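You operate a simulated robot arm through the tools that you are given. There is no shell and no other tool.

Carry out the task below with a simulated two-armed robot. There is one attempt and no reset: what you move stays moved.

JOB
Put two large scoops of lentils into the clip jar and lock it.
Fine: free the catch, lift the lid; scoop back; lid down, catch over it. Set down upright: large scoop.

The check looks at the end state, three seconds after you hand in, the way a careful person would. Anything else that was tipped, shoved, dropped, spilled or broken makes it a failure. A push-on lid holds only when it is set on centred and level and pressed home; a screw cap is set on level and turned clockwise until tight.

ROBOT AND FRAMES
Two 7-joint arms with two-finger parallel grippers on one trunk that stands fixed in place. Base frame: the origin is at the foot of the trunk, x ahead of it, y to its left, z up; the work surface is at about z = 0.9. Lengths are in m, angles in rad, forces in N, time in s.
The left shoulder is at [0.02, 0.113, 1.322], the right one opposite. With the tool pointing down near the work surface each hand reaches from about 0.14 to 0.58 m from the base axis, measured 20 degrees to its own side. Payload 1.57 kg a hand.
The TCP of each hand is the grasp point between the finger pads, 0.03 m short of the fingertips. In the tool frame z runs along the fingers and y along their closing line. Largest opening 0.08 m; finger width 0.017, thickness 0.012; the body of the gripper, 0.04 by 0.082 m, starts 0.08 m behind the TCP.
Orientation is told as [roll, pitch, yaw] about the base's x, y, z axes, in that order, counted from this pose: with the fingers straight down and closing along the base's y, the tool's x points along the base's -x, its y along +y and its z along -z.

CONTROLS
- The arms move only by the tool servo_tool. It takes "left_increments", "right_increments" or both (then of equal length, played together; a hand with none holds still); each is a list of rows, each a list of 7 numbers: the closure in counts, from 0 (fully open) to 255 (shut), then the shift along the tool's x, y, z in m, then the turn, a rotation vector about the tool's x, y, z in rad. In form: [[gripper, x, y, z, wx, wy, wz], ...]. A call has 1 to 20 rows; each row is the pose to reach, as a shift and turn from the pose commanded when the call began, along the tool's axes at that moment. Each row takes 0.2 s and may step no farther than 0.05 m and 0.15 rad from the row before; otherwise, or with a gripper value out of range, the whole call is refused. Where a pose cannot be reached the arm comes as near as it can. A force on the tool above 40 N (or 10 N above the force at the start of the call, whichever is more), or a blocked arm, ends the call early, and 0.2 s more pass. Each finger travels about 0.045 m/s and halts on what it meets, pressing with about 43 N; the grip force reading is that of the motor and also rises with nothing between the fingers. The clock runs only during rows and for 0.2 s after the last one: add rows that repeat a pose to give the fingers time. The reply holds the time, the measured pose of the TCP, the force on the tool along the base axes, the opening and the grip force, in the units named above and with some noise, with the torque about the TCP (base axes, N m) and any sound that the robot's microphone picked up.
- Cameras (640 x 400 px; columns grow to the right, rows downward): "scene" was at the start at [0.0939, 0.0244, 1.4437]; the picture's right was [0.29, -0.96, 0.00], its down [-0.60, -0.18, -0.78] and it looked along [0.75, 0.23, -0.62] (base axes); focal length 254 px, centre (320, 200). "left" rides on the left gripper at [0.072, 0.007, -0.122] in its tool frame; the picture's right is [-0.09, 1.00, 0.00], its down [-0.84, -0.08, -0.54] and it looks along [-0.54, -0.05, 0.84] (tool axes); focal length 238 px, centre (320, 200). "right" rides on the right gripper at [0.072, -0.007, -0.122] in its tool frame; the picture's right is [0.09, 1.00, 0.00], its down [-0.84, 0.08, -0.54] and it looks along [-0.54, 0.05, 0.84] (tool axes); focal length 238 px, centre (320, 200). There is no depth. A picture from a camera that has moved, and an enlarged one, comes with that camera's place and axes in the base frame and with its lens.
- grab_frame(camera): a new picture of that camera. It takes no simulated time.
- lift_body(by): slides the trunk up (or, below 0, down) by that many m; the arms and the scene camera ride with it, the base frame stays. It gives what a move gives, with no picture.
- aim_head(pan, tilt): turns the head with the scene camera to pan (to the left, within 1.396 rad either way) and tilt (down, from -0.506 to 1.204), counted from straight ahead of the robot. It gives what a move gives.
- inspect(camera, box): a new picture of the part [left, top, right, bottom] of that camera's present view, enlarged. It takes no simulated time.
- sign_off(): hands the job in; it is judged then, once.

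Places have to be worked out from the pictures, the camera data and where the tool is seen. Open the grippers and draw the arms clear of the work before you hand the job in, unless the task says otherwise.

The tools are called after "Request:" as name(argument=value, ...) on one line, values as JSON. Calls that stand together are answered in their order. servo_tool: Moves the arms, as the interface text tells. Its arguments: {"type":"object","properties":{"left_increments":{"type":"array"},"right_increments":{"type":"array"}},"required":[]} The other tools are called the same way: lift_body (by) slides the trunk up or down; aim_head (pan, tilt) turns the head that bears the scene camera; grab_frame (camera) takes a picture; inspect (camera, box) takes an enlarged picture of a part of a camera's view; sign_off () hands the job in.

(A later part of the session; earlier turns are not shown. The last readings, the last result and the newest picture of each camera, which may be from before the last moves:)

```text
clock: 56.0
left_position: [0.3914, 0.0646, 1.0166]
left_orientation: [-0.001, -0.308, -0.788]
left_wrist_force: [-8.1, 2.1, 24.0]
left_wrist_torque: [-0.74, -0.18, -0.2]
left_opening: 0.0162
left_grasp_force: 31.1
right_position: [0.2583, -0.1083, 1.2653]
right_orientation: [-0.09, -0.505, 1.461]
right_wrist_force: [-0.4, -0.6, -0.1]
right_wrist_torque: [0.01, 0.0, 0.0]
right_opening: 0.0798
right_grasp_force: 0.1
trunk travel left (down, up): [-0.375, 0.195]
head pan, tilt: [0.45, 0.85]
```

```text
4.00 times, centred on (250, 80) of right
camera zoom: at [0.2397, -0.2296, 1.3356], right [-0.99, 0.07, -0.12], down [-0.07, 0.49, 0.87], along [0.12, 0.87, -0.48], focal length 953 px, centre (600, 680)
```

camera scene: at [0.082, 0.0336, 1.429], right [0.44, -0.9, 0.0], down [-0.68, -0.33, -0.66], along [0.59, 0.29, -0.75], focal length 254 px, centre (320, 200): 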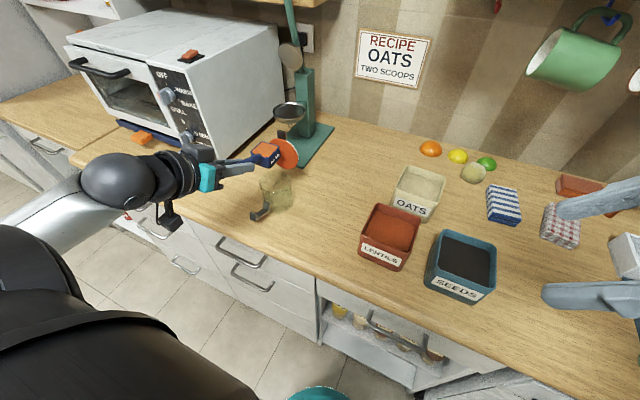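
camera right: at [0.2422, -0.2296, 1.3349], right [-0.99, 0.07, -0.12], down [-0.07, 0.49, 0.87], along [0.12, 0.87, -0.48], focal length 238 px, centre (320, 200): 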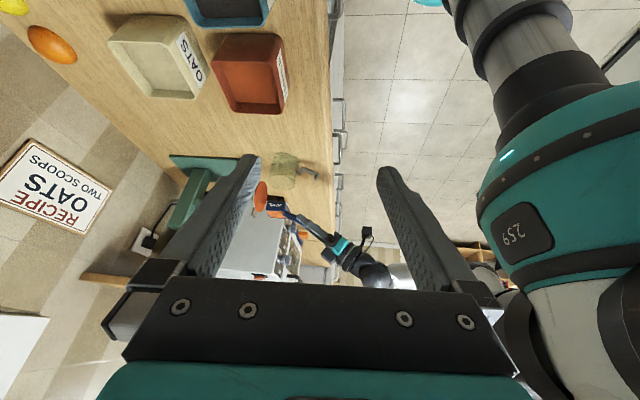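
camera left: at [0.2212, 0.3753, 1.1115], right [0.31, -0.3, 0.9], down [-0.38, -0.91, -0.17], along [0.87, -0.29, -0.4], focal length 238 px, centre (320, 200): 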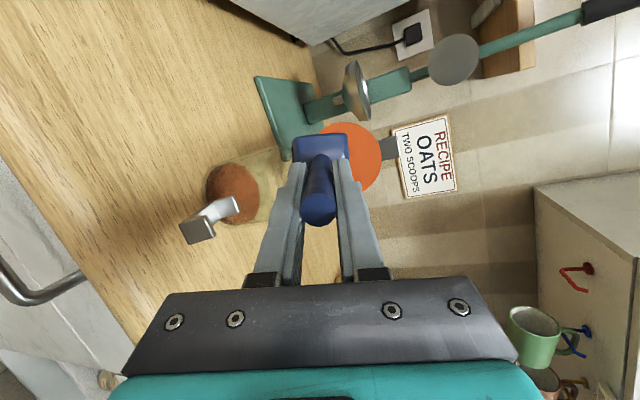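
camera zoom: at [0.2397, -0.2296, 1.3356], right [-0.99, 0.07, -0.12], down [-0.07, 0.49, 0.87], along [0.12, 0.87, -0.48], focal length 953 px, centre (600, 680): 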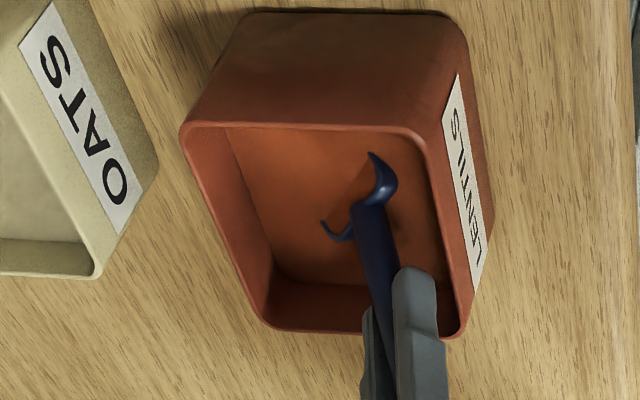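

The 24 N upward force means the bowl touched the bin floor. I'll raise it 4–5 mm right away and recheck.

Request:
servo_tool(left_increments=[[240, -0.0013, 0, -0.0043, 0, 0, 0]])

Request:
inspect(camera="scene", box=[340, 190, 440, 280])

Request:
grab_frame(camera="left")

```text
clock: 56.4
left_position: [0.392, 0.0649, 1.0149]
left_orientation: [0.0, -0.298, -0.783]
left_wrist_force: [-0.1, -1.4, 5.6]
left_wrist_torque: [-0.4, -0.21, -0.11]
left_opening: 0.0159
left_grasp_force: 31.7
right_position: [0.2594, -0.1082, 1.2648]
right_orientation: [-0.088, -0.504, 1.459]
right_wrist_force: [0.6, -0.2, 0.5]
right_wrist_torque: [-0.03, 0.0, 0.02]
right_opening: 0.0803
right_grasp_force: 0.0
trunk travel left (down, up): [-0.375, 0.195]
head pan, tilt: [0.45, 0.85]
```

```text
4.44 times, centred on (390, 235) of scene
camera zoom: at [0.0816, 0.0333, 1.4289], right [0.44, -0.9, 0.0], down [-0.68, -0.33, -0.66], along [0.59, 0.29, -0.75], focal length 1131 px, centre (9, 44)
```

zoom: 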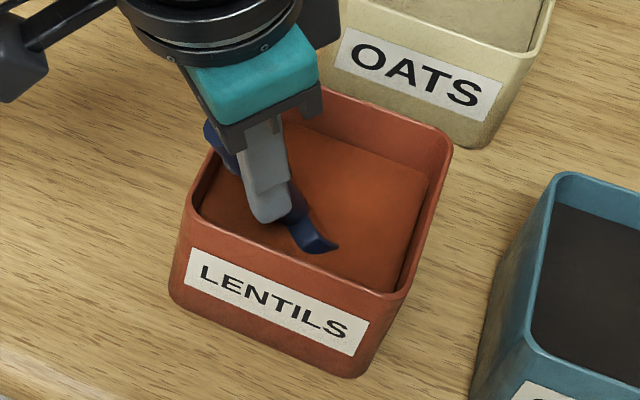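

```text
taken
camera left: at [0.3215, 0.1431, 1.1136], right [0.77, 0.64, 0.03], down [0.4, -0.51, 0.76], along [0.5, -0.57, -0.65], focal length 238 px, centre (320, 200)
```

left: 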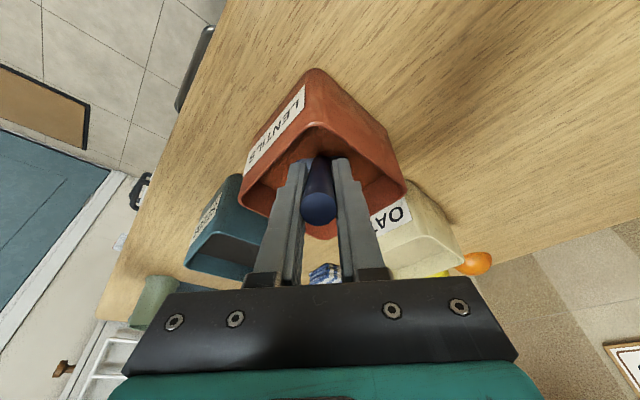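

No slip is visible in the grip, but there is still some contact. I'll hold one step to let it settle and raise 2 mm more.

Request:
servo_tool(left_increments=[[240, -0.0006, 0, -0.0019, 0, 0, 0], [240, -0.0006, 0, -0.0019, 0, 0, 0]])

```text
clock: 57.0
left_position: [0.3927, 0.0657, 1.0199]
left_orientation: [0.001, -0.297, -0.785]
left_wrist_force: [0.0, 0.4, -1.3]
left_wrist_torque: [0.02, 0.02, 0.0]
left_opening: 0.0161
left_grasp_force: 30.9
right_position: [0.2593, -0.1094, 1.2637]
right_orientation: [-0.089, -0.504, 1.46]
right_wrist_force: [-0.8, 0.2, 0.9]
right_wrist_torque: [0.01, 0.02, 0.05]
right_opening: 0.0801
right_grasp_force: 0.0
trunk travel left (down, up): [-0.375, 0.195]
head pan, tilt: [0.45, 0.85]
```

The bowl is free now with no force on it. I'll sweep forward and level it, staying clear of the floor, the far wall and the rim.

Request:
servo_tool(left_increments=[[240, 0.014, 0, -0.0022, 0, 0, 0], [240, 0.0072, 0, 0.0032, 0, -0.1, 0], [240, 0.0109, 0, 0.0047, 0, -0.2, 0], [240, 0.0179, 0, 0.0004, 0, -0.325, 0], [240, 0.0265, 0, -0.0023, 0, -0.45, 0], [240, 0.0335, 0, -0.0034, 0, -0.58, 0], [240, 0.0402, 0, -0.0054, 0, -0.7, 0]])

Request:
inspect(camera="scene", box=[340, 190, 440, 280])

Request:
inspect(camera="right", box=[200, 30, 300, 130])

```text
clock: 58.6
left_position: [0.364, 0.0932, 1.0139]
left_orientation: [0.002, -1.003, -0.788]
left_wrist_force: [0.6, 0.4, 0.0]
left_wrist_torque: [0.04, 0.06, 0.0]
left_opening: 0.0163
left_grasp_force: 31.4
right_position: [0.2592, -0.1083, 1.2632]
right_orientation: [-0.091, -0.505, 1.458]
right_wrist_force: [-0.3, -0.3, -0.2]
right_wrist_torque: [-0.01, -0.01, -0.02]
right_opening: 0.0803
right_grasp_force: 0.1
trunk travel left (down, up): [-0.375, 0.195]
head pan, tilt: [0.45, 0.85]
```

```text
4.44 times, centred on (390, 235) of scene
camera zoom: at [0.0818, 0.0337, 1.429], right [0.44, -0.9, 0.0], down [-0.68, -0.33, -0.66], along [0.59, 0.29, -0.75], focal length 1131 px, centre (9, 44)
```

zoom: 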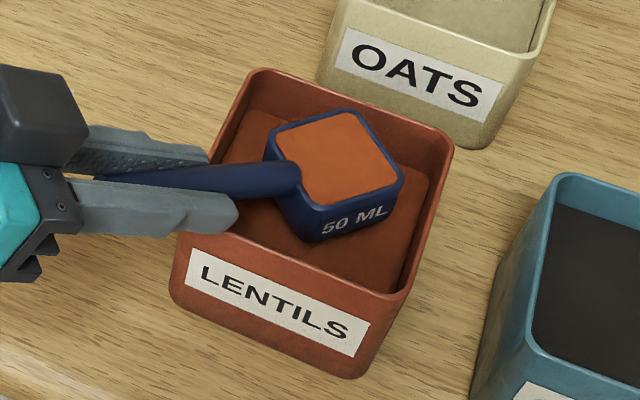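

```text
4.00 times, centred on (250, 80) of right
camera zoom: at [0.2421, -0.2294, 1.335], right [-0.99, 0.07, -0.12], down [-0.07, 0.49, 0.87], along [0.12, 0.87, -0.48], focal length 953 px, centre (600, 680)
```

zoom: 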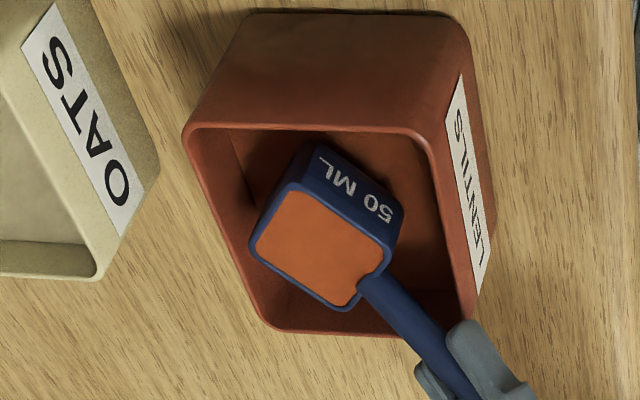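

The scoop is full and level again, with no wall contact, and the bin is back at its original spot. I'll lift it straight up slowly.

Request:
servo_tool(left_increments=[[240, -0.0084, 0, -0.0054, 0, 0, 0], [240, -0.0168, 0, -0.0108, 0, 0, 0], [240, -0.0278, 0, -0.0178, 0, 0, 0], [240, -0.0395, 0, -0.0254, 0, 0, 0], [240, -0.0513, 0, -0.0329, 0, 0, 0], [240, -0.0631, 0, -0.0405, 0, 0, 0]])

Request:
inspect(camera="scene", box=[320, 160, 440, 280])

```text
clock: 60.0
left_position: [0.3627, 0.0926, 1.0886]
left_orientation: [-0.003, -1.0, -0.784]
left_wrist_force: [-0.7, -0.1, -0.8]
left_wrist_torque: [0.02, 0.05, 0.03]
left_opening: 0.0158
left_grasp_force: 31.5
right_position: [0.2601, -0.1084, 1.2638]
right_orientation: [-0.09, -0.505, 1.459]
right_wrist_force: [0.0, 0.3, 0.2]
right_wrist_torque: [-0.01, 0.01, -0.03]
right_opening: 0.08
right_grasp_force: 0.0
trunk travel left (down, up): [-0.375, 0.195]
head pan, tilt: [0.45, 0.85]
```

```text
3.33 times, centred on (380, 220) of scene
camera zoom: at [0.082, 0.0335, 1.429], right [0.44, -0.9, 0.0], down [-0.68, -0.33, -0.66], along [0.59, 0.29, -0.75], focal length 848 px, centre (120, 133)
```

zoom: 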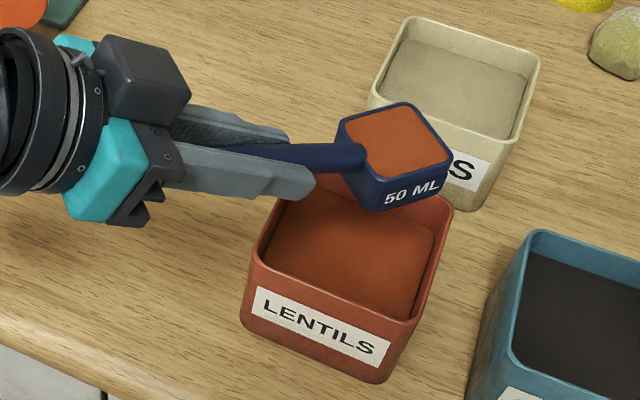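

Carrying the second scoop level to the jar along the same path.

Request:
servo_tool(left_increments=[[240, 0.0076, 0.0137, -0.0135, -0.0551, 0, -0.0353], [240, 0.0151, 0.0274, -0.027, -0.1101, 0, -0.0707], [240, 0.0227, 0.0411, -0.0406, -0.1652, 0, -0.106], [240, 0.0302, 0.0548, -0.0541, -0.2202, 0, -0.1414], [240, 0.0378, 0.0685, -0.0676, -0.2753, 0, -0.1767], [240, 0.0453, 0.0823, -0.0811, -0.3303, 0, -0.2121], [240, 0.0529, 0.096, -0.0946, -0.3854, 0, -0.2474], [240, 0.0604, 0.1097, -0.1081, -0.4404, 0, -0.2827], [240, 0.068, 0.1234, -0.1217, -0.4955, 0, -0.3181], [240, 0.0755, 0.1371, -0.1352, -0.5505, 0, -0.3534], [240, 0.0831, 0.1508, -0.1487, -0.6056, 0, -0.3888], [240, 0.0906, 0.1645, -0.1622, -0.6606, 0, -0.4241]])

Request:
inspect(camera="scene", box=[220, 110, 360, 240])

```text
clock: 62.6
left_position: [0.3501, 0.3407, 1.1009]
left_orientation: [0.001, -1.001, 0.001]
left_wrist_force: [-0.7, -0.7, -0.5]
left_wrist_torque: [0.02, 0.04, 0.05]
left_opening: 0.0162
left_grasp_force: 31.4
right_position: [0.2598, -0.1074, 1.2642]
right_orientation: [-0.091, -0.505, 1.46]
right_wrist_force: [0.4, 0.6, -1.0]
right_wrist_torque: [0.0, 0.0, -0.01]
right_opening: 0.0799
right_grasp_force: 0.0
trunk travel left (down, up): [-0.375, 0.195]
head pan, tilt: [0.45, 0.85]
```

```text
3.08 times, centred on (290, 175) of scene
camera zoom: at [0.082, 0.0336, 1.429], right [0.44, -0.9, 0.0], down [-0.68, -0.33, -0.66], along [0.59, 0.29, -0.75], focal length 783 px, centre (412, 277)
```

zoom: 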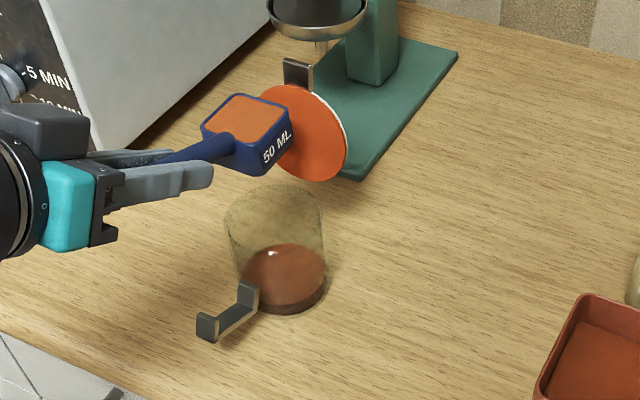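

It's at the same pre-pour pose as before. I'll lower to z=1.055 and roll about the handle axis again.

Request:
servo_tool(left_increments=[[240, 0.0127, 0, 0.0081, 0, 0, 0], [240, 0.0253, 0, 0.0162, 0, 0, 0], [240, 0.0388, 0, 0.023, 0, 0, 0]])

Request:
servo_tool(left_increments=[[240, 0, 0, 0, -0.0312, 0, 0.1159], [240, 0, 0, 0, -0.0624, 0, 0.2318], [240, 0, 0, 0, -0.0936, 0, 0.3477], [240, 0, 0, 0, -0.1248, 0, 0.4635], [240, 0, 0, 0, -0.156, 0, 0.5794], [240, 0, 0, 0, -0.1872, 0, 0.6953]])

Request:
inspect(camera="scene", box=[220, 110, 360, 240])

```text
clock: 63.4
left_position: [0.3467, 0.3398, 1.0546]
left_orientation: [0.0, -1.001, 0.002]
left_wrist_force: [0.5, 0.1, 0.1]
left_wrist_torque: [-0.01, 0.06, 0.01]
left_opening: 0.0157
left_grasp_force: 31.7
right_position: [0.2594, -0.1096, 1.2637]
right_orientation: [-0.089, -0.505, 1.461]
right_wrist_force: [0.4, 0.7, 0.1]
right_wrist_torque: [-0.04, -0.02, -0.01]
right_opening: 0.0799
right_grasp_force: 0.1
trunk travel left (down, up): [-0.375, 0.195]
head pan, tilt: [0.45, 0.85]
```

```text
clock: 64.8
left_position: [0.3485, 0.3409, 1.0556]
left_orientation: [0.921, -0.66, -0.941]
left_wrist_force: [0.0, 0.0, 0.3]
left_wrist_torque: [0.01, 0.03, -0.04]
left_opening: 0.0159
left_grasp_force: 31.6
right_position: [0.2597, -0.1092, 1.2647]
right_orientation: [-0.089, -0.505, 1.459]
right_wrist_force: [0.1, 0.0, 0.4]
right_wrist_torque: [-0.02, 0.01, -0.03]
right_opening: 0.0798
right_grasp_force: 0.0
trunk travel left (down, up): [-0.375, 0.195]
head pan, tilt: [0.45, 0.85]
```

```text
3.08 times, centred on (290, 175) of scene
camera zoom: at [0.082, 0.0335, 1.429], right [0.44, -0.9, 0.0], down [-0.68, -0.33, -0.66], along [0.59, 0.29, -0.75], focal length 783 px, centre (412, 277)
```

zoom: 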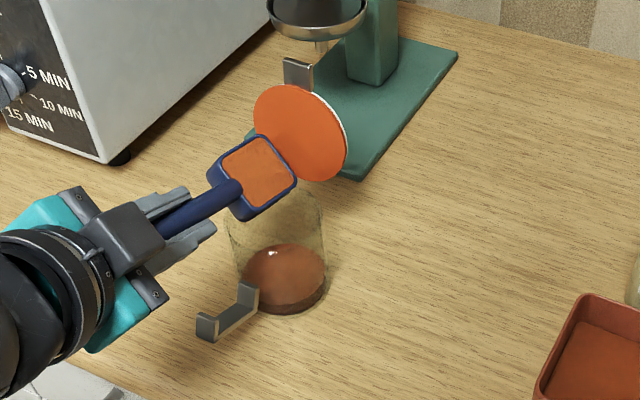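

The lip is over the mouth; I'll continue the pour to the same final roll.

Request:
servo_tool(left_increments=[[240, 0, 0, 0, -0.0345, 0, 0.128], [240, 0, 0, 0, -0.0689, 0, 0.2559], [240, 0, 0, 0, -0.1034, 0, 0.3839], [240, 0, 0, 0, -0.1378, 0, 0.5118], [240, 0, 0, 0, -0.1723, 0, 0.6398], [240, 0, 0, 0, -0.2067, 0, 0.7678], [240, 0, 0, 0, -0.2412, 0, 0.8957], [240, 0, 0, 0, -0.2756, 0, 1.0237], [240, 0, 0, 0, -0.2756, 0, 1.0237], [240, 0, 0, 0, -0.2756, 0, 1.0237]])

Request:
inspect(camera="scene", box=[250, 145, 330, 225])

Request:
inspect(camera="left", box=[160, 110, 400, 260])

```text
clock: 67.0
left_position: [0.3476, 0.3406, 1.0547]
left_orientation: [1.317, 0.275, -1.375]
left_wrist_force: [-0.5, 0.5, -0.5]
left_wrist_torque: [-0.03, 0.09, -0.01]
left_opening: 0.016
left_grasp_force: 31.4
right_position: [0.2602, -0.108, 1.2643]
right_orientation: [-0.089, -0.504, 1.459]
right_wrist_force: [-0.7, 0.8, -0.6]
right_wrist_torque: [-0.01, 0.0, -0.02]
right_opening: 0.0802
right_grasp_force: 0.0
trunk travel left (down, up): [-0.375, 0.195]
head pan, tilt: [0.45, 0.85]
```

```text
5.00 times, centred on (290, 185) of scene
camera zoom: at [0.082, 0.0336, 1.429], right [0.44, -0.9, 0.0], down [-0.68, -0.33, -0.66], along [0.59, 0.29, -0.75], focal length 1272 px, centre (470, 275)
```

zoom: 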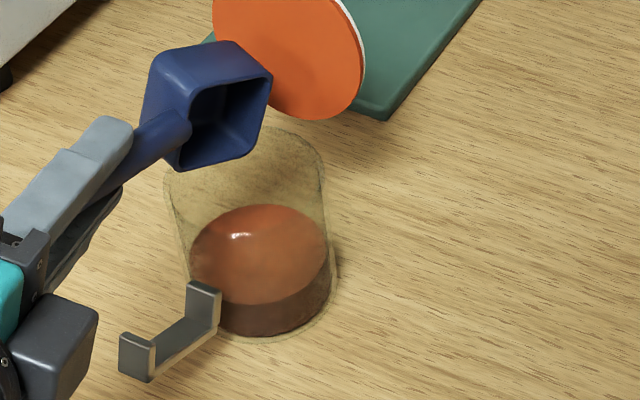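

```text
2.67 times, centred on (280, 185) of left
camera zoom: at [0.2203, 0.3753, 1.1116], right [0.31, -0.29, 0.9], down [-0.37, -0.91, -0.17], along [0.87, -0.29, -0.39], focal length 636 px, centre (427, 240)
```

zoom: 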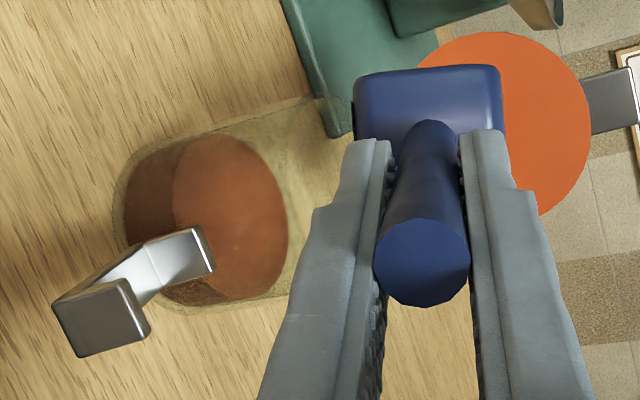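

Both scoops are in the jar with no spill. I'll roll the scoop upright in place.

Request:
servo_tool(left_increments=[[240, 0, 0, 0, 0.0356, 0, -0.1322], [240, 0, 0, 0, 0.0712, 0, -0.2645], [240, 0, 0, 0, 0.1068, 0, -0.3967], [240, 0, 0, 0, 0.1424, 0, -0.5289], [240, 0, 0, 0, 0.178, 0, -0.6612], [240, 0, 0, 0, 0.2136, 0, -0.7934], [240, 0, 0, 0, 0.2492, 0, -0.9256], [240, 0, 0, 0, 0.2848, 0, -1.0578], [240, 0, 0, 0, 0.3204, 0, -1.1901], [240, 0, 0, 0, 0.356, 0, -1.3223], [240, 0, 0, 0, 0.3916, 0, -1.4545], [240, 0, 0, 0, 0.4272, 0, -1.5868], [240, 0, 0, 0, 0.4628, 0, -1.7189]])

Request:
inspect(camera="scene", box=[220, 110, 360, 240])

```text
clock: 69.8
left_position: [0.3475, 0.3411, 1.0563]
left_orientation: [-0.004, -1.0, 0.003]
left_wrist_force: [0.7, 0.0, -0.8]
left_wrist_torque: [-0.04, 0.05, 0.0]
left_opening: 0.0161
left_grasp_force: 31.9
right_position: [0.2601, -0.108, 1.2642]
right_orientation: [-0.089, -0.505, 1.459]
right_wrist_force: [0.6, -0.1, 0.6]
right_wrist_torque: [0.01, 0.01, 0.01]
right_opening: 0.0799
right_grasp_force: 0.0
trunk travel left (down, up): [-0.375, 0.195]
head pan, tilt: [0.45, 0.85]
```

```text
3.08 times, centred on (290, 175) of scene
camera zoom: at [0.082, 0.0336, 1.429], right [0.44, -0.9, 0.0], down [-0.68, -0.33, -0.66], along [0.59, 0.29, -0.75], focal length 783 px, centre (412, 277)
```

zoom: 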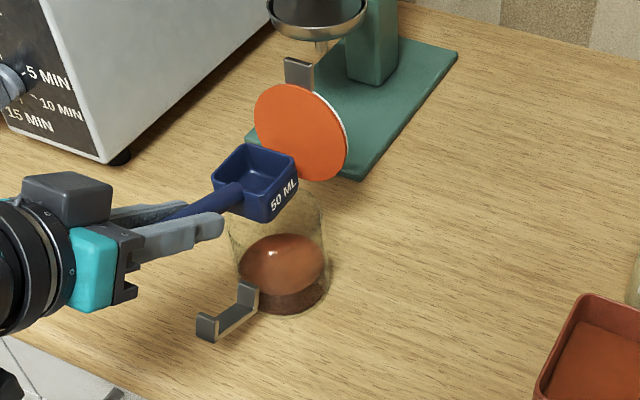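

The scoop is empty and upright. I'll raise it clear of the jar and return it to above its original resting place.

Request:
servo_tool(left_increments=[[240, -0.019, 0, -0.0122, 0, 0, 0], [240, -0.0379, 0, -0.0243, 0, 0, 0], [240, -0.0362, -0.023, -0.0137, 0, 0, 0], [240, -0.0346, -0.046, -0.003, 0, 0, 0], [240, -0.0329, -0.069, 0.0076, 0, 0, 0], [240, -0.0313, -0.092, 0.0183, 0, 0, 0], [240, -0.0296, -0.115, 0.0289, 0, 0, 0], [240, -0.028, -0.138, 0.0396, 0, 0, 0], [240, -0.0263, -0.161, 0.0502, 0, 0, 0]])

Request:
grab_frame(camera="left")

Request:
inspect(camera="scene", box=[270, 150, 430, 270])

```text
clock: 71.8
left_position: [0.405, 0.1795, 1.0508]
left_orientation: [-0.001, -0.999, -0.001]
left_wrist_force: [0.1, -0.1, -0.4]
left_wrist_torque: [-0.01, 0.07, 0.0]
left_opening: 0.016
left_grasp_force: 31.9
right_position: [0.26, -0.1097, 1.2642]
right_orientation: [-0.088, -0.504, 1.462]
right_wrist_force: [-0.6, -0.7, 0.1]
right_wrist_torque: [0.01, -0.02, 0.0]
right_opening: 0.0802
right_grasp_force: 0.0
trunk travel left (down, up): [-0.375, 0.195]
head pan, tilt: [0.45, 0.85]
```

```text
taken
camera left: at [0.262, 0.1849, 1.0566], right [0.05, 1.0, 0.08], down [0.0, -0.08, 1.0], along [1.0, -0.05, 0.0], focal length 238 px, centre (320, 200)
```

left: 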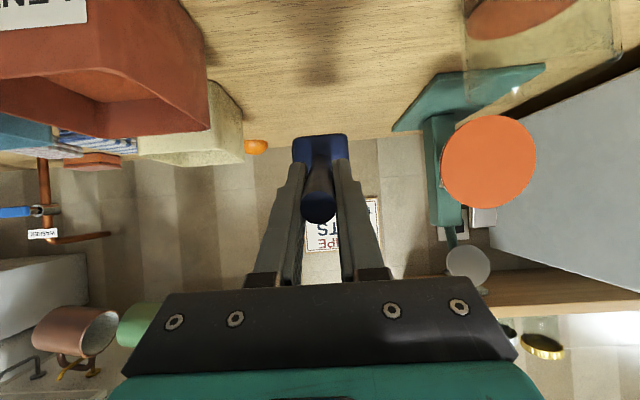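

```text
3.33 times, centred on (350, 210) of scene
camera zoom: at [0.0822, 0.0332, 1.429], right [0.44, -0.9, 0.0], down [-0.68, -0.33, -0.66], along [0.59, 0.29, -0.75], focal length 848 px, centre (220, 167)
```

zoom: 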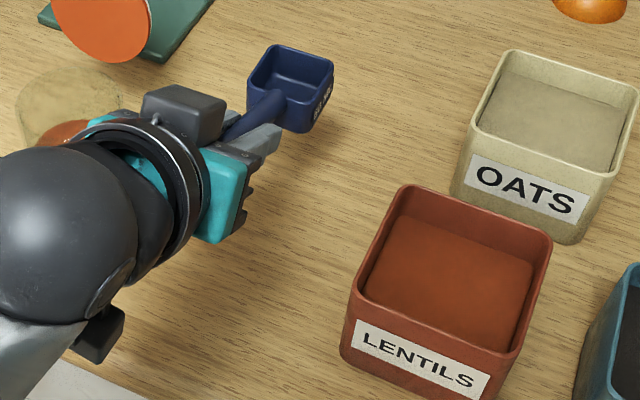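

The scoop is directly over its old spot, nearly level. I'll lower it, slowing near the table.

Request:
servo_tool(left_increments=[[240, 0.0252, 0, 0.0162, 0, 0, 0], [240, 0.0505, 0, 0.0324, 0, 0, 0], [240, 0.0715, 0, 0.0459, 0, 0, 0], [240, 0.0791, 0, 0.0508, 0, 0, 0], [240, 0.0825, 0, 0.053, 0, 0, 0]])

Request:
inspect(camera="scene", box=[290, 170, 390, 250])

Request:
grab_frame(camera="left")

```text
clock: 73.0
left_position: [0.4035, 0.1788, 0.9515]
left_orientation: [-0.001, -1.001, -0.001]
left_wrist_force: [-0.7, 0.9, 0.7]
left_wrist_torque: [0.01, -0.05, -0.02]
left_opening: 0.0158
left_grasp_force: 31.4
right_position: [0.2597, -0.1085, 1.2653]
right_orientation: [-0.09, -0.504, 1.46]
right_wrist_force: [0.5, -0.4, 0.2]
right_wrist_torque: [-0.03, 0.0, -0.01]
right_opening: 0.0804
right_grasp_force: 0.0
trunk travel left (down, up): [-0.375, 0.195]
head pan, tilt: [0.45, 0.85]
```

```text
5.00 times, centred on (340, 210) of scene
camera zoom: at [0.0819, 0.0334, 1.4291], right [0.44, -0.9, 0.0], down [-0.68, -0.33, -0.66], along [0.59, 0.29, -0.75], focal length 1272 px, centre (220, 150)
```

zoom: 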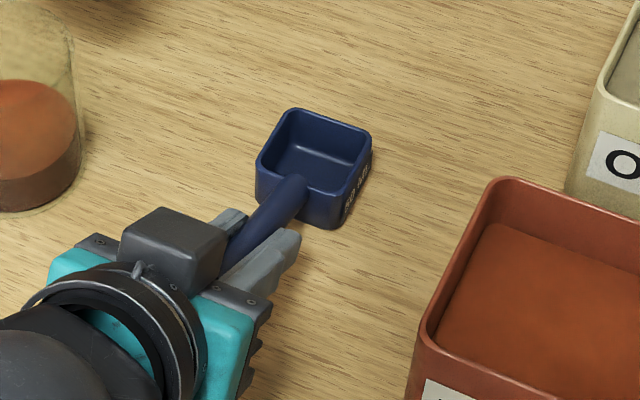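

```text
taken
camera left: at [0.2617, 0.1853, 0.9582], right [0.05, 1.0, 0.08], down [-0.01, -0.08, 1.0], along [1.0, -0.05, 0.0], focal length 238 px, centre (320, 200)
```

left: 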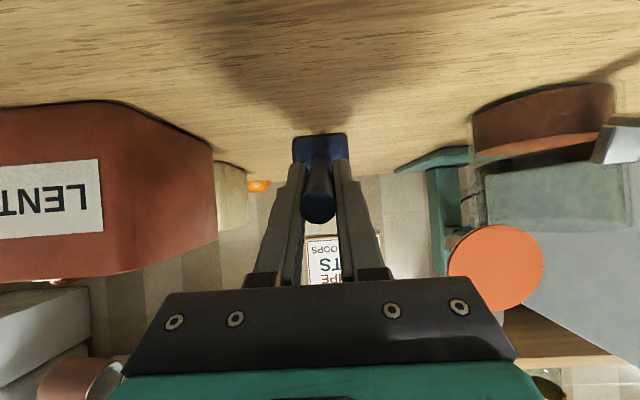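

The bowl is just touching the table. I'll press 1 mm more to seat it and then open the fingers slowly.

Request:
servo_tool(left_increments=[[240, 0.0008, 0, 0.0005, 0, 0, 0], [200, 0.0008, 0, 0.0005, 0, 0, 0], [180, 0.0008, 0, 0.0005, 0, 0, 0], [150, 0.0008, 0, 0.0005, 0, 0, 0], [120, 0.0008, 0, 0.0005, 0, 0, 0], [120, 0.0008, 0, 0.0005, 0, 0, 0]])

Request:
inspect(camera="scene", box=[290, 170, 390, 250])

Request:
grab_frame(camera="left")

```text
clock: 74.4
left_position: [0.4045, 0.1806, 0.951]
left_orientation: [-0.001, -0.999, 0.001]
left_wrist_force: [0.3, -0.2, 0.1]
left_wrist_torque: [0.02, 0.01, -0.02]
left_opening: 0.0424
left_grasp_force: 0.1
right_position: [0.2604, -0.108, 1.2652]
right_orientation: [-0.089, -0.504, 1.459]
right_wrist_force: [-0.2, 0.3, 0.5]
right_wrist_torque: [0.0, -0.03, -0.01]
right_opening: 0.08
right_grasp_force: 0.0
trunk travel left (down, up): [-0.375, 0.195]
head pan, tilt: [0.45, 0.85]
```

```text
5.00 times, centred on (340, 210) of scene
camera zoom: at [0.082, 0.0335, 1.429], right [0.44, -0.9, 0.0], down [-0.68, -0.33, -0.66], along [0.59, 0.29, -0.75], focal length 1272 px, centre (220, 150)
```

zoom: 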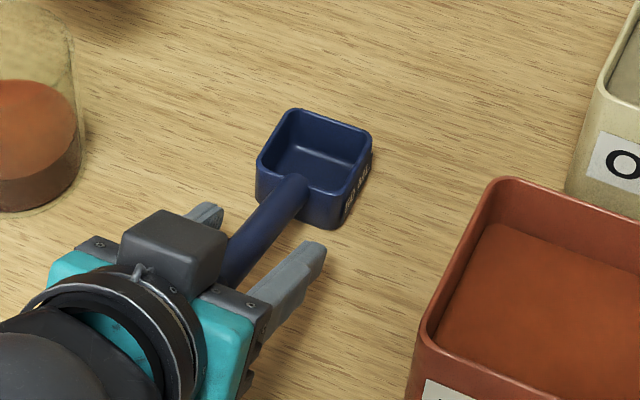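

```text
taken
camera left: at [0.2613, 0.1853, 0.9569], right [0.05, 1.0, 0.08], down [0.0, -0.08, 1.0], along [1.0, -0.05, 0.0], focal length 238 px, centre (320, 200)
```

left: 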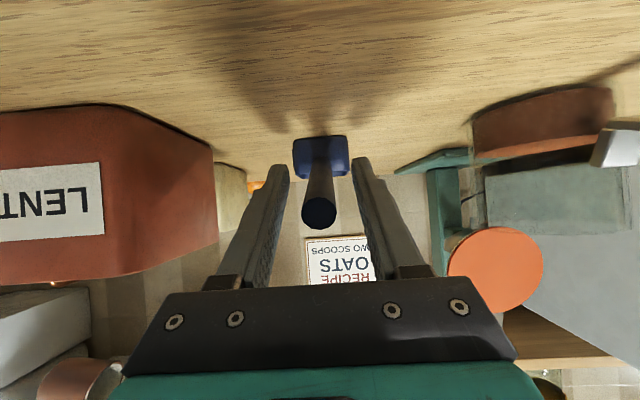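

The scoop stands upright at its original place. I'll retreat upward and bring the left hand back to the pose it had just before releasing the lid tab.

Request:
servo_tool(left_increments=[[120, -0.0281, 0, -0.018, 0, 0, 0], [120, -0.0561, 0, -0.036, 0, 0, 0], [120, -0.0842, 0, -0.054, 0, 0, 0], [120, -0.0985, 0.0168, -0.0621, 0, 0.145, 0], [120, -0.1128, 0.0336, -0.0703, 0, 0.29, 0], [120, -0.1271, 0.0503, -0.0784, 0, 0.435, 0], [120, -0.1414, 0.0671, -0.0866, 0, 0.58, 0], [120, -0.1558, 0.0839, -0.0947, 0, 0.725, 0], [120, -0.1701, 0.1007, -0.1029, 0, 0.87, 0], [120, -0.1844, 0.1174, -0.111, 0, 1.015, 0], [120, -0.1987, 0.1342, -0.1192, 0, 1.16, 0], [120, -0.213, 0.151, -0.1273, 0, 1.305, 0]])

Request:
grab_frame(camera="left")

Request:
grab_frame(camera="scene")

```text
clock: 77.0
left_position: [0.4118, 0.3306, 1.1981]
left_orientation: [-0.004, 0.306, 0.001]
left_wrist_force: [0.4, 0.6, 0.2]
left_wrist_torque: [-0.04, 0.02, -0.05]
left_opening: 0.0422
left_grasp_force: 0.0
right_position: [0.26, -0.1089, 1.265]
right_orientation: [-0.091, -0.505, 1.459]
right_wrist_force: [0.2, 0.0, -0.3]
right_wrist_torque: [0.0, 0.0, -0.03]
right_opening: 0.08
right_grasp_force: 0.1
trunk travel left (down, up): [-0.375, 0.195]
head pan, tilt: [0.45, 0.85]
```

```text
taken
camera left: at [0.3788, 0.3374, 1.3384], right [0.09, 1.0, -0.03], down [0.96, -0.08, 0.27], along [0.26, -0.05, -0.96], focal length 238 px, centre (320, 200)
```

left: 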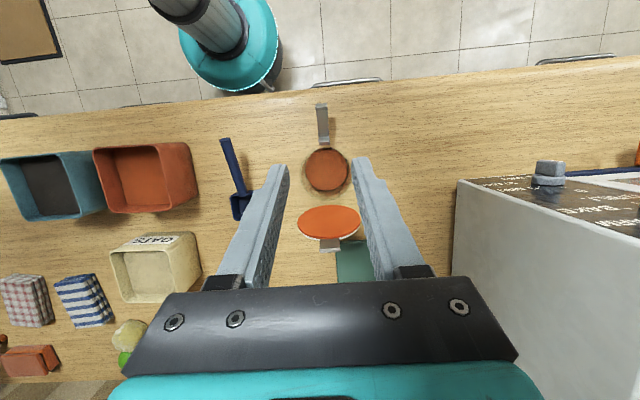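

```text
taken
camera scene: at [0.0821, 0.0331, 1.429], right [0.44, -0.9, 0.0], down [-0.68, -0.33, -0.66], along [0.59, 0.29, -0.75], focal length 254 px, centre (320, 200)
```

scene: 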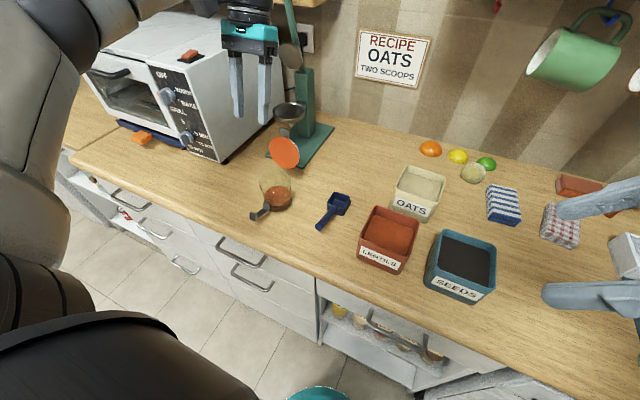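

The lid has leaned slightly further open, to about 99°. Before choosing how to close it I'll look at the clearance behind it near the press.

Request:
inspect(camera="scene", box=[220, 0, 360, 180])

Request:
inspect(camera="left", box=[280, 140, 380, 280])

Request:
inspect(camera="right", box=[150, 130, 350, 290])

```text
2.22 times, centred on (290, 90) of scene
camera zoom: at [0.0821, 0.0331, 1.429], right [0.44, -0.9, 0.0], down [-0.68, -0.33, -0.66], along [0.59, 0.29, -0.75], focal length 565 px, centre (387, 444)
```

zoom: 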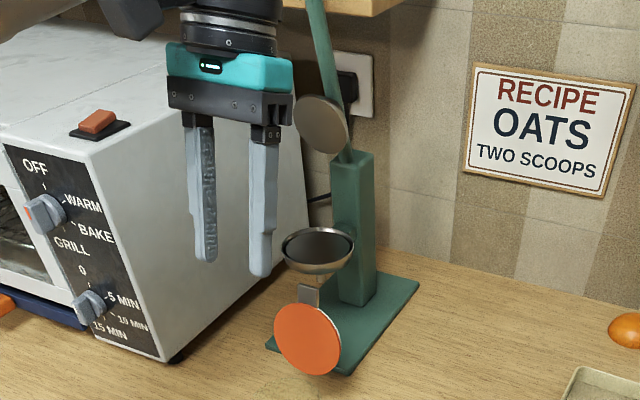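

```text
2.86 times, centred on (330, 210) of left
camera zoom: at [0.3788, 0.3374, 1.3384], right [0.09, 1.0, -0.03], down [0.96, -0.08, 0.27], along [0.26, -0.05, -0.96], focal length 681 px, centre (291, 171)
```

zoom: 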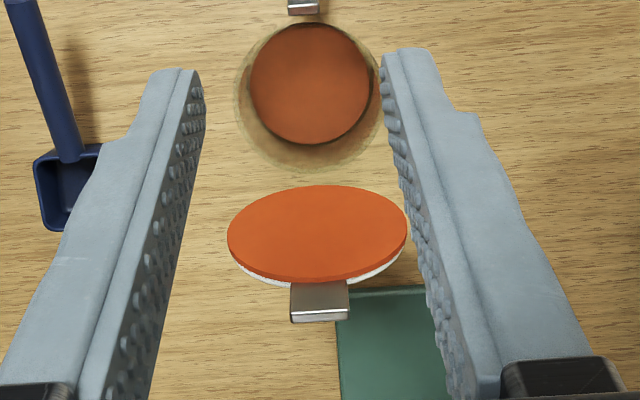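

```text
2.50 times, centred on (250, 210) of right
camera zoom: at [0.2424, -0.23, 1.3348], right [-0.99, 0.07, -0.12], down [-0.07, 0.49, 0.87], along [0.12, 0.87, -0.48], focal length 596 px, centre (495, 175)
```

zoom: 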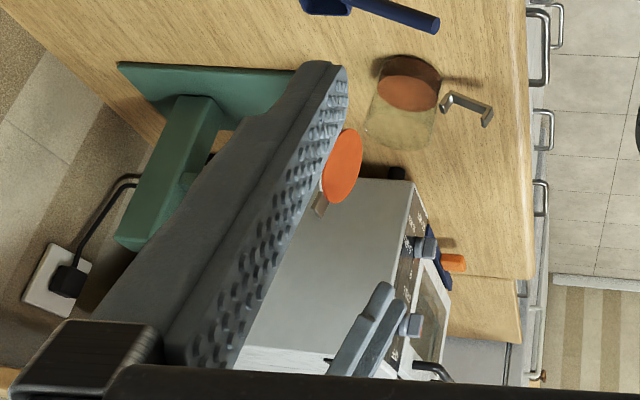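

The press sits well back (x≥0.58), so there is room. The lid is at about 100°, with its tab centred near (0.500, 0.331, 1.09). I'll set the fingers vertical directly above the tab.

Request:
servo_tool(left_increments=[[120, -0.0319, 0, 0.0032, 0, -0.1, 0], [120, -0.0639, 0, 0.0065, 0, -0.2, 0], [120, -0.0958, 0.0005, 0.0097, 0, -0.305, 0]])

Request:
inspect(camera="left", box=[250, 100, 390, 240])

Request:
inspect(camera="scene", box=[220, 80, 340, 220])

```text
clock: 77.8
left_position: [0.5001, 0.3328, 1.1609]
left_orientation: [-0.003, -0.002, 0.001]
left_wrist_force: [1.1, -0.2, -0.5]
left_wrist_torque: [0.0, -0.01, 0.03]
left_opening: 0.0422
left_grasp_force: 0.2
right_position: [0.2606, -0.1079, 1.2641]
right_orientation: [-0.088, -0.504, 1.46]
right_wrist_force: [-0.6, 0.2, 0.0]
right_wrist_torque: [0.06, 0.01, 0.01]
right_opening: 0.0801
right_grasp_force: 0.1
trunk travel left (down, up): [-0.375, 0.195]
head pan, tilt: [0.45, 0.85]
```

```text
2.86 times, centred on (320, 170) of left
camera zoom: at [0.4263, 0.3388, 1.2852], right [0.09, 1.0, 0.0], down [0.84, -0.08, 0.54], along [0.54, -0.05, -0.84], focal length 681 px, centre (320, 286)
```

zoom: 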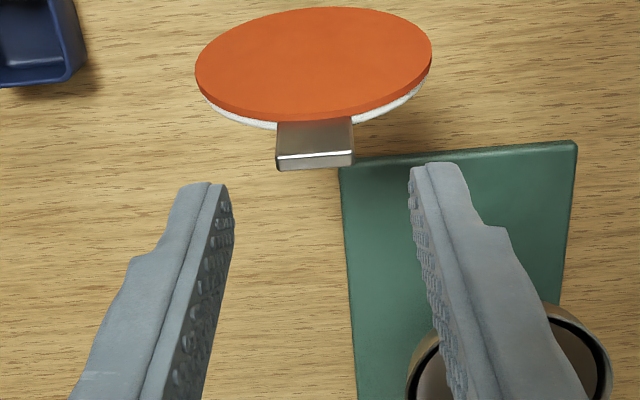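

```text
2.86 times, centred on (280, 150) of scene
camera zoom: at [0.0824, 0.0335, 1.429], right [0.44, -0.9, 0.0], down [-0.68, -0.33, -0.66], along [0.59, 0.29, -0.75], focal length 727 px, centre (434, 343)
```

zoom: 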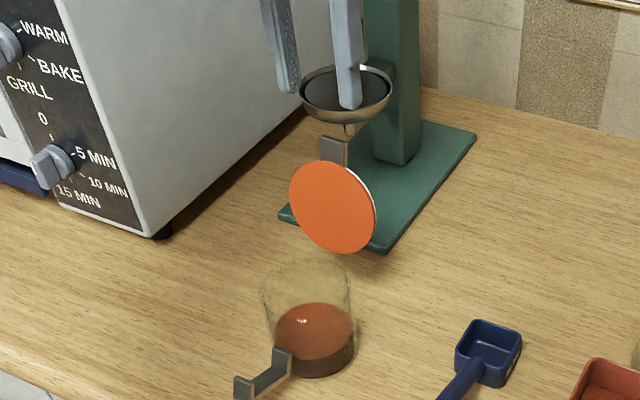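

The tab is centred and I know where to grip it. I'll lower the tips around it and close gently.

Request:
servo_tool(left_increments=[[120, 0, -0.002, 0.025, 0, 0, 0], [120, 0, -0.002, 0.048, 0, 0, 0], [150, 0, -0.002, 0.048, 0, 0, 0], [180, 0, -0.002, 0.048, 0, 0, 0], [195, 0, -0.002, 0.048, 0, 0, 0], [195, 0, -0.002, 0.048, 0, 0, 0]])

Request:
inspect(camera="left", box=[250, 100, 390, 240])

Request:
inspect(camera="scene", box=[220, 80, 340, 220])

```text
clock: 79.2
left_position: [0.4991, 0.3303, 1.1136]
left_orientation: [-0.001, -0.001, 0.0]
left_wrist_force: [0.5, 1.3, -0.4]
left_wrist_torque: [0.09, -0.12, -0.03]
left_opening: 0.0232
left_grasp_force: 29.9
right_position: [0.2612, -0.1087, 1.2645]
right_orientation: [-0.088, -0.505, 1.458]
right_wrist_force: [0.5, 0.4, 0.1]
right_wrist_torque: [0.03, 0.0, -0.03]
right_opening: 0.0799
right_grasp_force: 0.1
trunk travel left (down, up): [-0.375, 0.195]
head pan, tilt: [0.45, 0.85]
```

```text
2.86 times, centred on (320, 170) of left
camera zoom: at [0.4262, 0.3358, 1.2364], right [0.09, 1.0, 0.0], down [0.84, -0.08, 0.54], along [0.54, -0.05, -0.84], focal length 681 px, centre (320, 286)
```

zoom: 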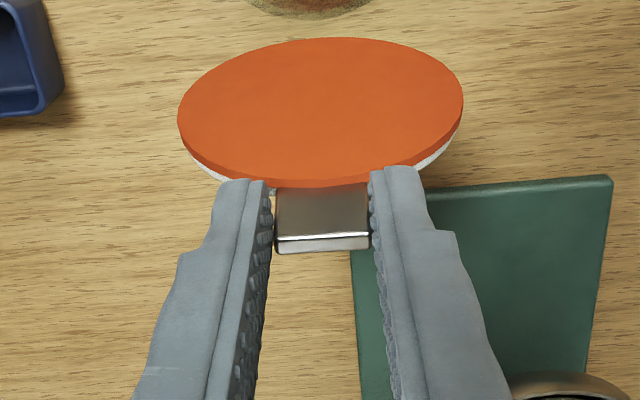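

```text
2.86 times, centred on (280, 150) of scene
camera zoom: at [0.0822, 0.0336, 1.429], right [0.44, -0.9, 0.0], down [-0.68, -0.33, -0.66], along [0.59, 0.29, -0.75], focal length 727 px, centre (434, 343)
```

zoom: 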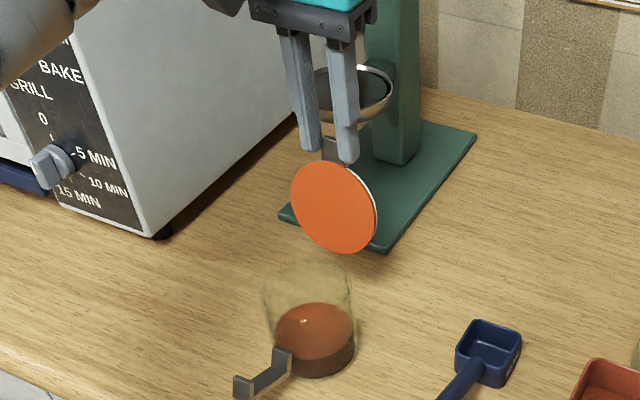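

I have the tab (23 mm). I'll swing it forward along the hinge arc slowly and check that the jar stays still.

Request:
servo_tool(left_increments=[[195, 0.0061, 0, -0.0006, 0, -0.05, 0], [195, 0.0122, 0, -0.0011, 0, -0.1, 0], [195, 0.0183, 0, -0.0011, 0, -0.15, 0], [195, 0.0244, 0, -0.001, 0, -0.2, 0], [195, 0.0305, 0, -0.0003, 0, -0.25, 0], [195, 0.0365, 0, 0.0004, 0, -0.3, 0], [195, 0.0425, 0, 0.0016, 0, -0.35, 0], [195, 0.0485, 0, 0.0029, 0, -0.4, 0]])

Request:
inspect(camera="scene", box=[220, 80, 340, 220])

Request:
inspect(camera="right", box=[240, 130, 340, 210])

```text
clock: 81.0
left_position: [0.4518, 0.3286, 1.1094]
left_orientation: [-0.001, -0.399, 0.001]
left_wrist_force: [-0.8, -0.5, -0.3]
left_wrist_torque: [-0.04, 0.13, -0.01]
left_opening: 0.0231
left_grasp_force: 35.7
right_position: [0.2596, -0.1069, 1.2643]
right_orientation: [-0.09, -0.504, 1.459]
right_wrist_force: [0.4, 0.2, 0.0]
right_wrist_torque: [0.01, 0.02, -0.01]
right_opening: 0.08
right_grasp_force: 0.1
trunk travel left (down, up): [-0.375, 0.195]
head pan, tilt: [0.45, 0.85]
```

```text
2.86 times, centred on (280, 150) of scene
camera zoom: at [0.0819, 0.0336, 1.429], right [0.44, -0.9, 0.0], down [-0.68, -0.33, -0.66], along [0.59, 0.29, -0.75], focal length 727 px, centre (434, 343)
```

zoom: 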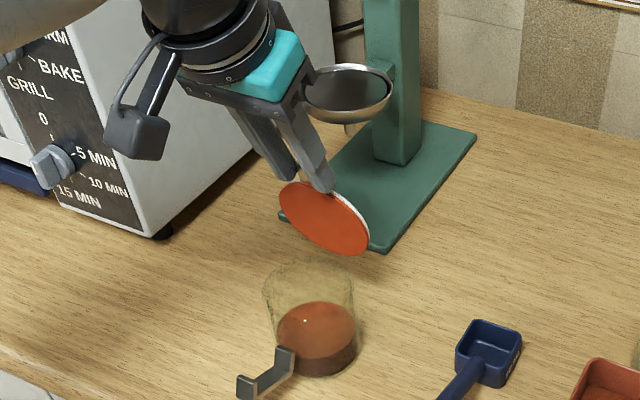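

```text
5.00 times, centred on (290, 170) of right
camera zoom: at [0.2421, -0.2295, 1.3349], right [-0.99, 0.07, -0.12], down [-0.07, 0.49, 0.87], along [0.12, 0.87, -0.48], focal length 1192 px, centre (470, 350)
```

zoom: 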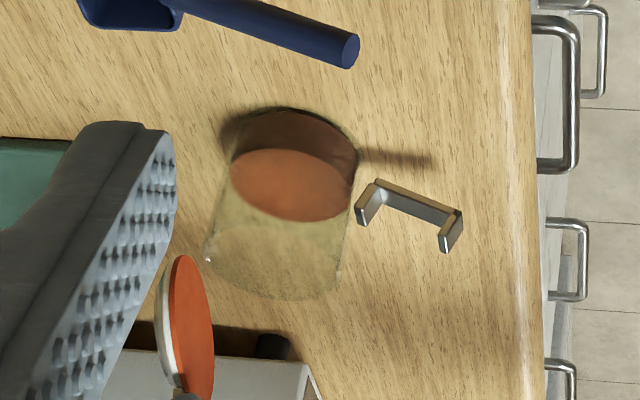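

The lid is following with low force and the jar is steady. I'll continue to a pitch of −1.0.

Request:
servo_tool(left_increments=[[195, 0.0122, 0, -0.0011, 0, -0.1, 0], [195, 0.0183, 0, -0.0011, 0, -0.15, 0], [195, 0.0244, 0, -0.001, 0, -0.2, 0], [195, 0.0305, 0, -0.0003, 0, -0.25, 0], [195, 0.0365, 0, 0.0004, 0, -0.3, 0], [195, 0.0425, 0, 0.0016, 0, -0.35, 0], [195, 0.0485, 0, 0.0029, 0, -0.4, 0], [195, 0.0543, 0, 0.0048, 0, -0.45, 0], [195, 0.0601, 0, 0.0067, 0, -0.5, 0], [195, 0.0657, 0, 0.0091, 0, -0.55, 0], [195, 0.0713, 0, 0.0115, 0, -0.6, 0]])

Request:
inspect(camera="scene", box=[220, 80, 340, 220])

Request:
inspect(camera="right", box=[240, 130, 340, 210])

Request:
grab_frame(camera="left")

```text
clock: 83.4
left_position: [0.3908, 0.328, 1.0723]
left_orientation: [-0.002, -1.001, 0.002]
left_wrist_force: [-0.2, 0.0, -0.2]
left_wrist_torque: [0.05, 0.23, 0.02]
left_opening: 0.0232
left_grasp_force: 36.0
right_position: [0.2598, -0.1073, 1.2649]
right_orientation: [-0.09, -0.504, 1.459]
right_wrist_force: [-0.4, 0.2, 1.2]
right_wrist_torque: [0.02, 0.02, 0.0]
right_opening: 0.08
right_grasp_force: 0.1
trunk travel left (down, up): [-0.375, 0.195]
head pan, tilt: [0.45, 0.85]
```

```text
2.86 times, centred on (280, 150) of scene
camera zoom: at [0.082, 0.0338, 1.429], right [0.44, -0.9, 0.0], down [-0.68, -0.33, -0.66], along [0.59, 0.29, -0.75], focal length 727 px, centre (434, 343)
```

zoom: 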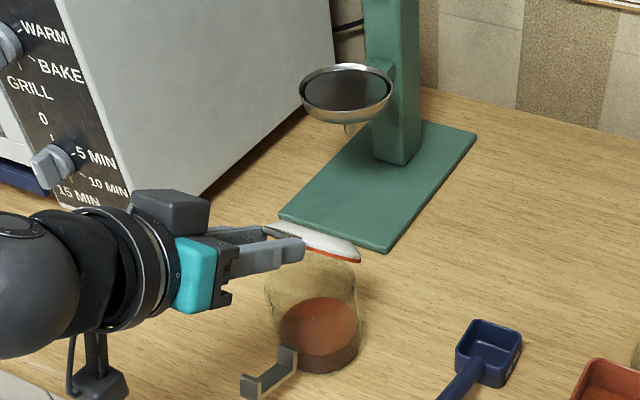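

```text
5.00 times, centred on (290, 170) of right
camera zoom: at [0.2423, -0.2294, 1.3349], right [-0.99, 0.07, -0.12], down [-0.07, 0.49, 0.87], along [0.12, 0.87, -0.48], focal length 1192 px, centre (470, 350)
```

zoom: 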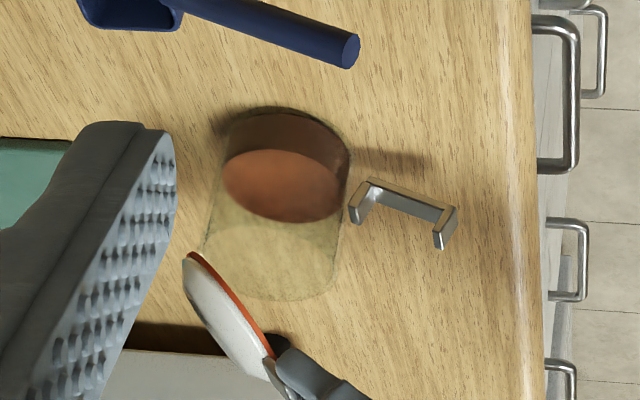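

```text
taken
camera left: at [0.2477, 0.3345, 1.0783], right [0.05, 1.0, 0.08], down [0.0, -0.08, 1.0], along [1.0, -0.05, 0.0], focal length 238 px, centre (320, 200)
```

left: 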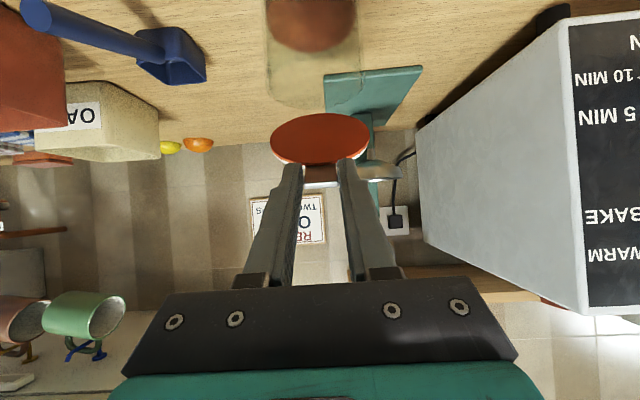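

At 43° open everything is fine. I'll take it 0.3 rad further down.

Request:
servo_tool(left_increments=[[195, 0.0061, 0, -0.0006, 0, -0.05, 0], [195, 0.0122, 0, -0.0011, 0, -0.1, 0], [195, 0.0183, 0, -0.0011, 0, -0.15, 0], [195, 0.0244, 0, -0.001, 0, -0.2, 0], [195, 0.0305, 0, -0.0003, 0, -0.25, 0], [195, 0.0365, 0, 0.0004, 0, -0.3, 0]])

Request:
inspect(camera="scene", box=[220, 80, 340, 220])

Request:
inspect(camera="right", box=[240, 130, 340, 210])

```text
clock: 84.8
left_position: [0.373, 0.3289, 1.0407]
left_orientation: [-0.007, -1.302, 0.008]
left_wrist_force: [0.7, -0.4, -1.9]
left_wrist_torque: [-0.03, 0.13, 0.01]
left_opening: 0.0232
left_grasp_force: 35.5
right_position: [0.2605, -0.1074, 1.2645]
right_orientation: [-0.086, -0.505, 1.459]
right_wrist_force: [1.1, -0.2, -0.4]
right_wrist_torque: [0.03, 0.0, -0.01]
right_opening: 0.08
right_grasp_force: 0.0
trunk travel left (down, up): [-0.375, 0.195]
head pan, tilt: [0.45, 0.85]
```

```text
2.86 times, centred on (280, 150) of scene
camera zoom: at [0.0822, 0.0337, 1.429], right [0.44, -0.9, 0.0], down [-0.68, -0.33, -0.66], along [0.59, 0.29, -0.75], focal length 727 px, centre (434, 343)
```

zoom: 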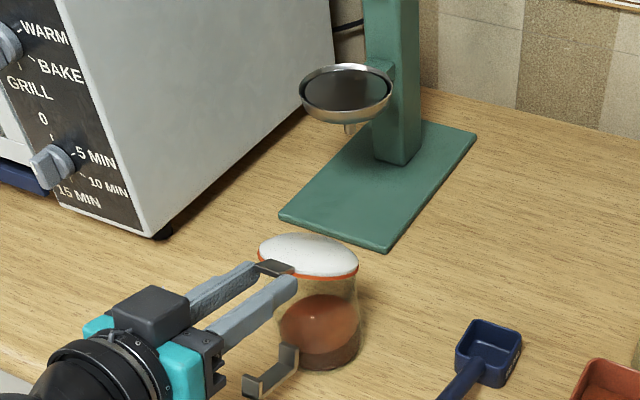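

```text
5.00 times, centred on (290, 170) of right
camera zoom: at [0.2424, -0.2295, 1.3349], right [-0.99, 0.07, -0.12], down [-0.07, 0.49, 0.87], along [0.12, 0.87, -0.48], focal length 1192 px, centre (470, 350)
```

zoom: 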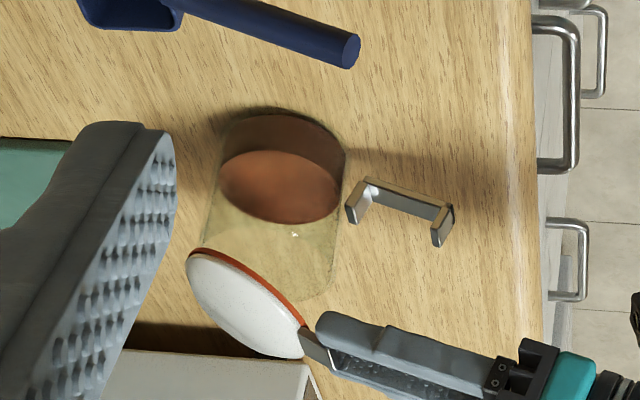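

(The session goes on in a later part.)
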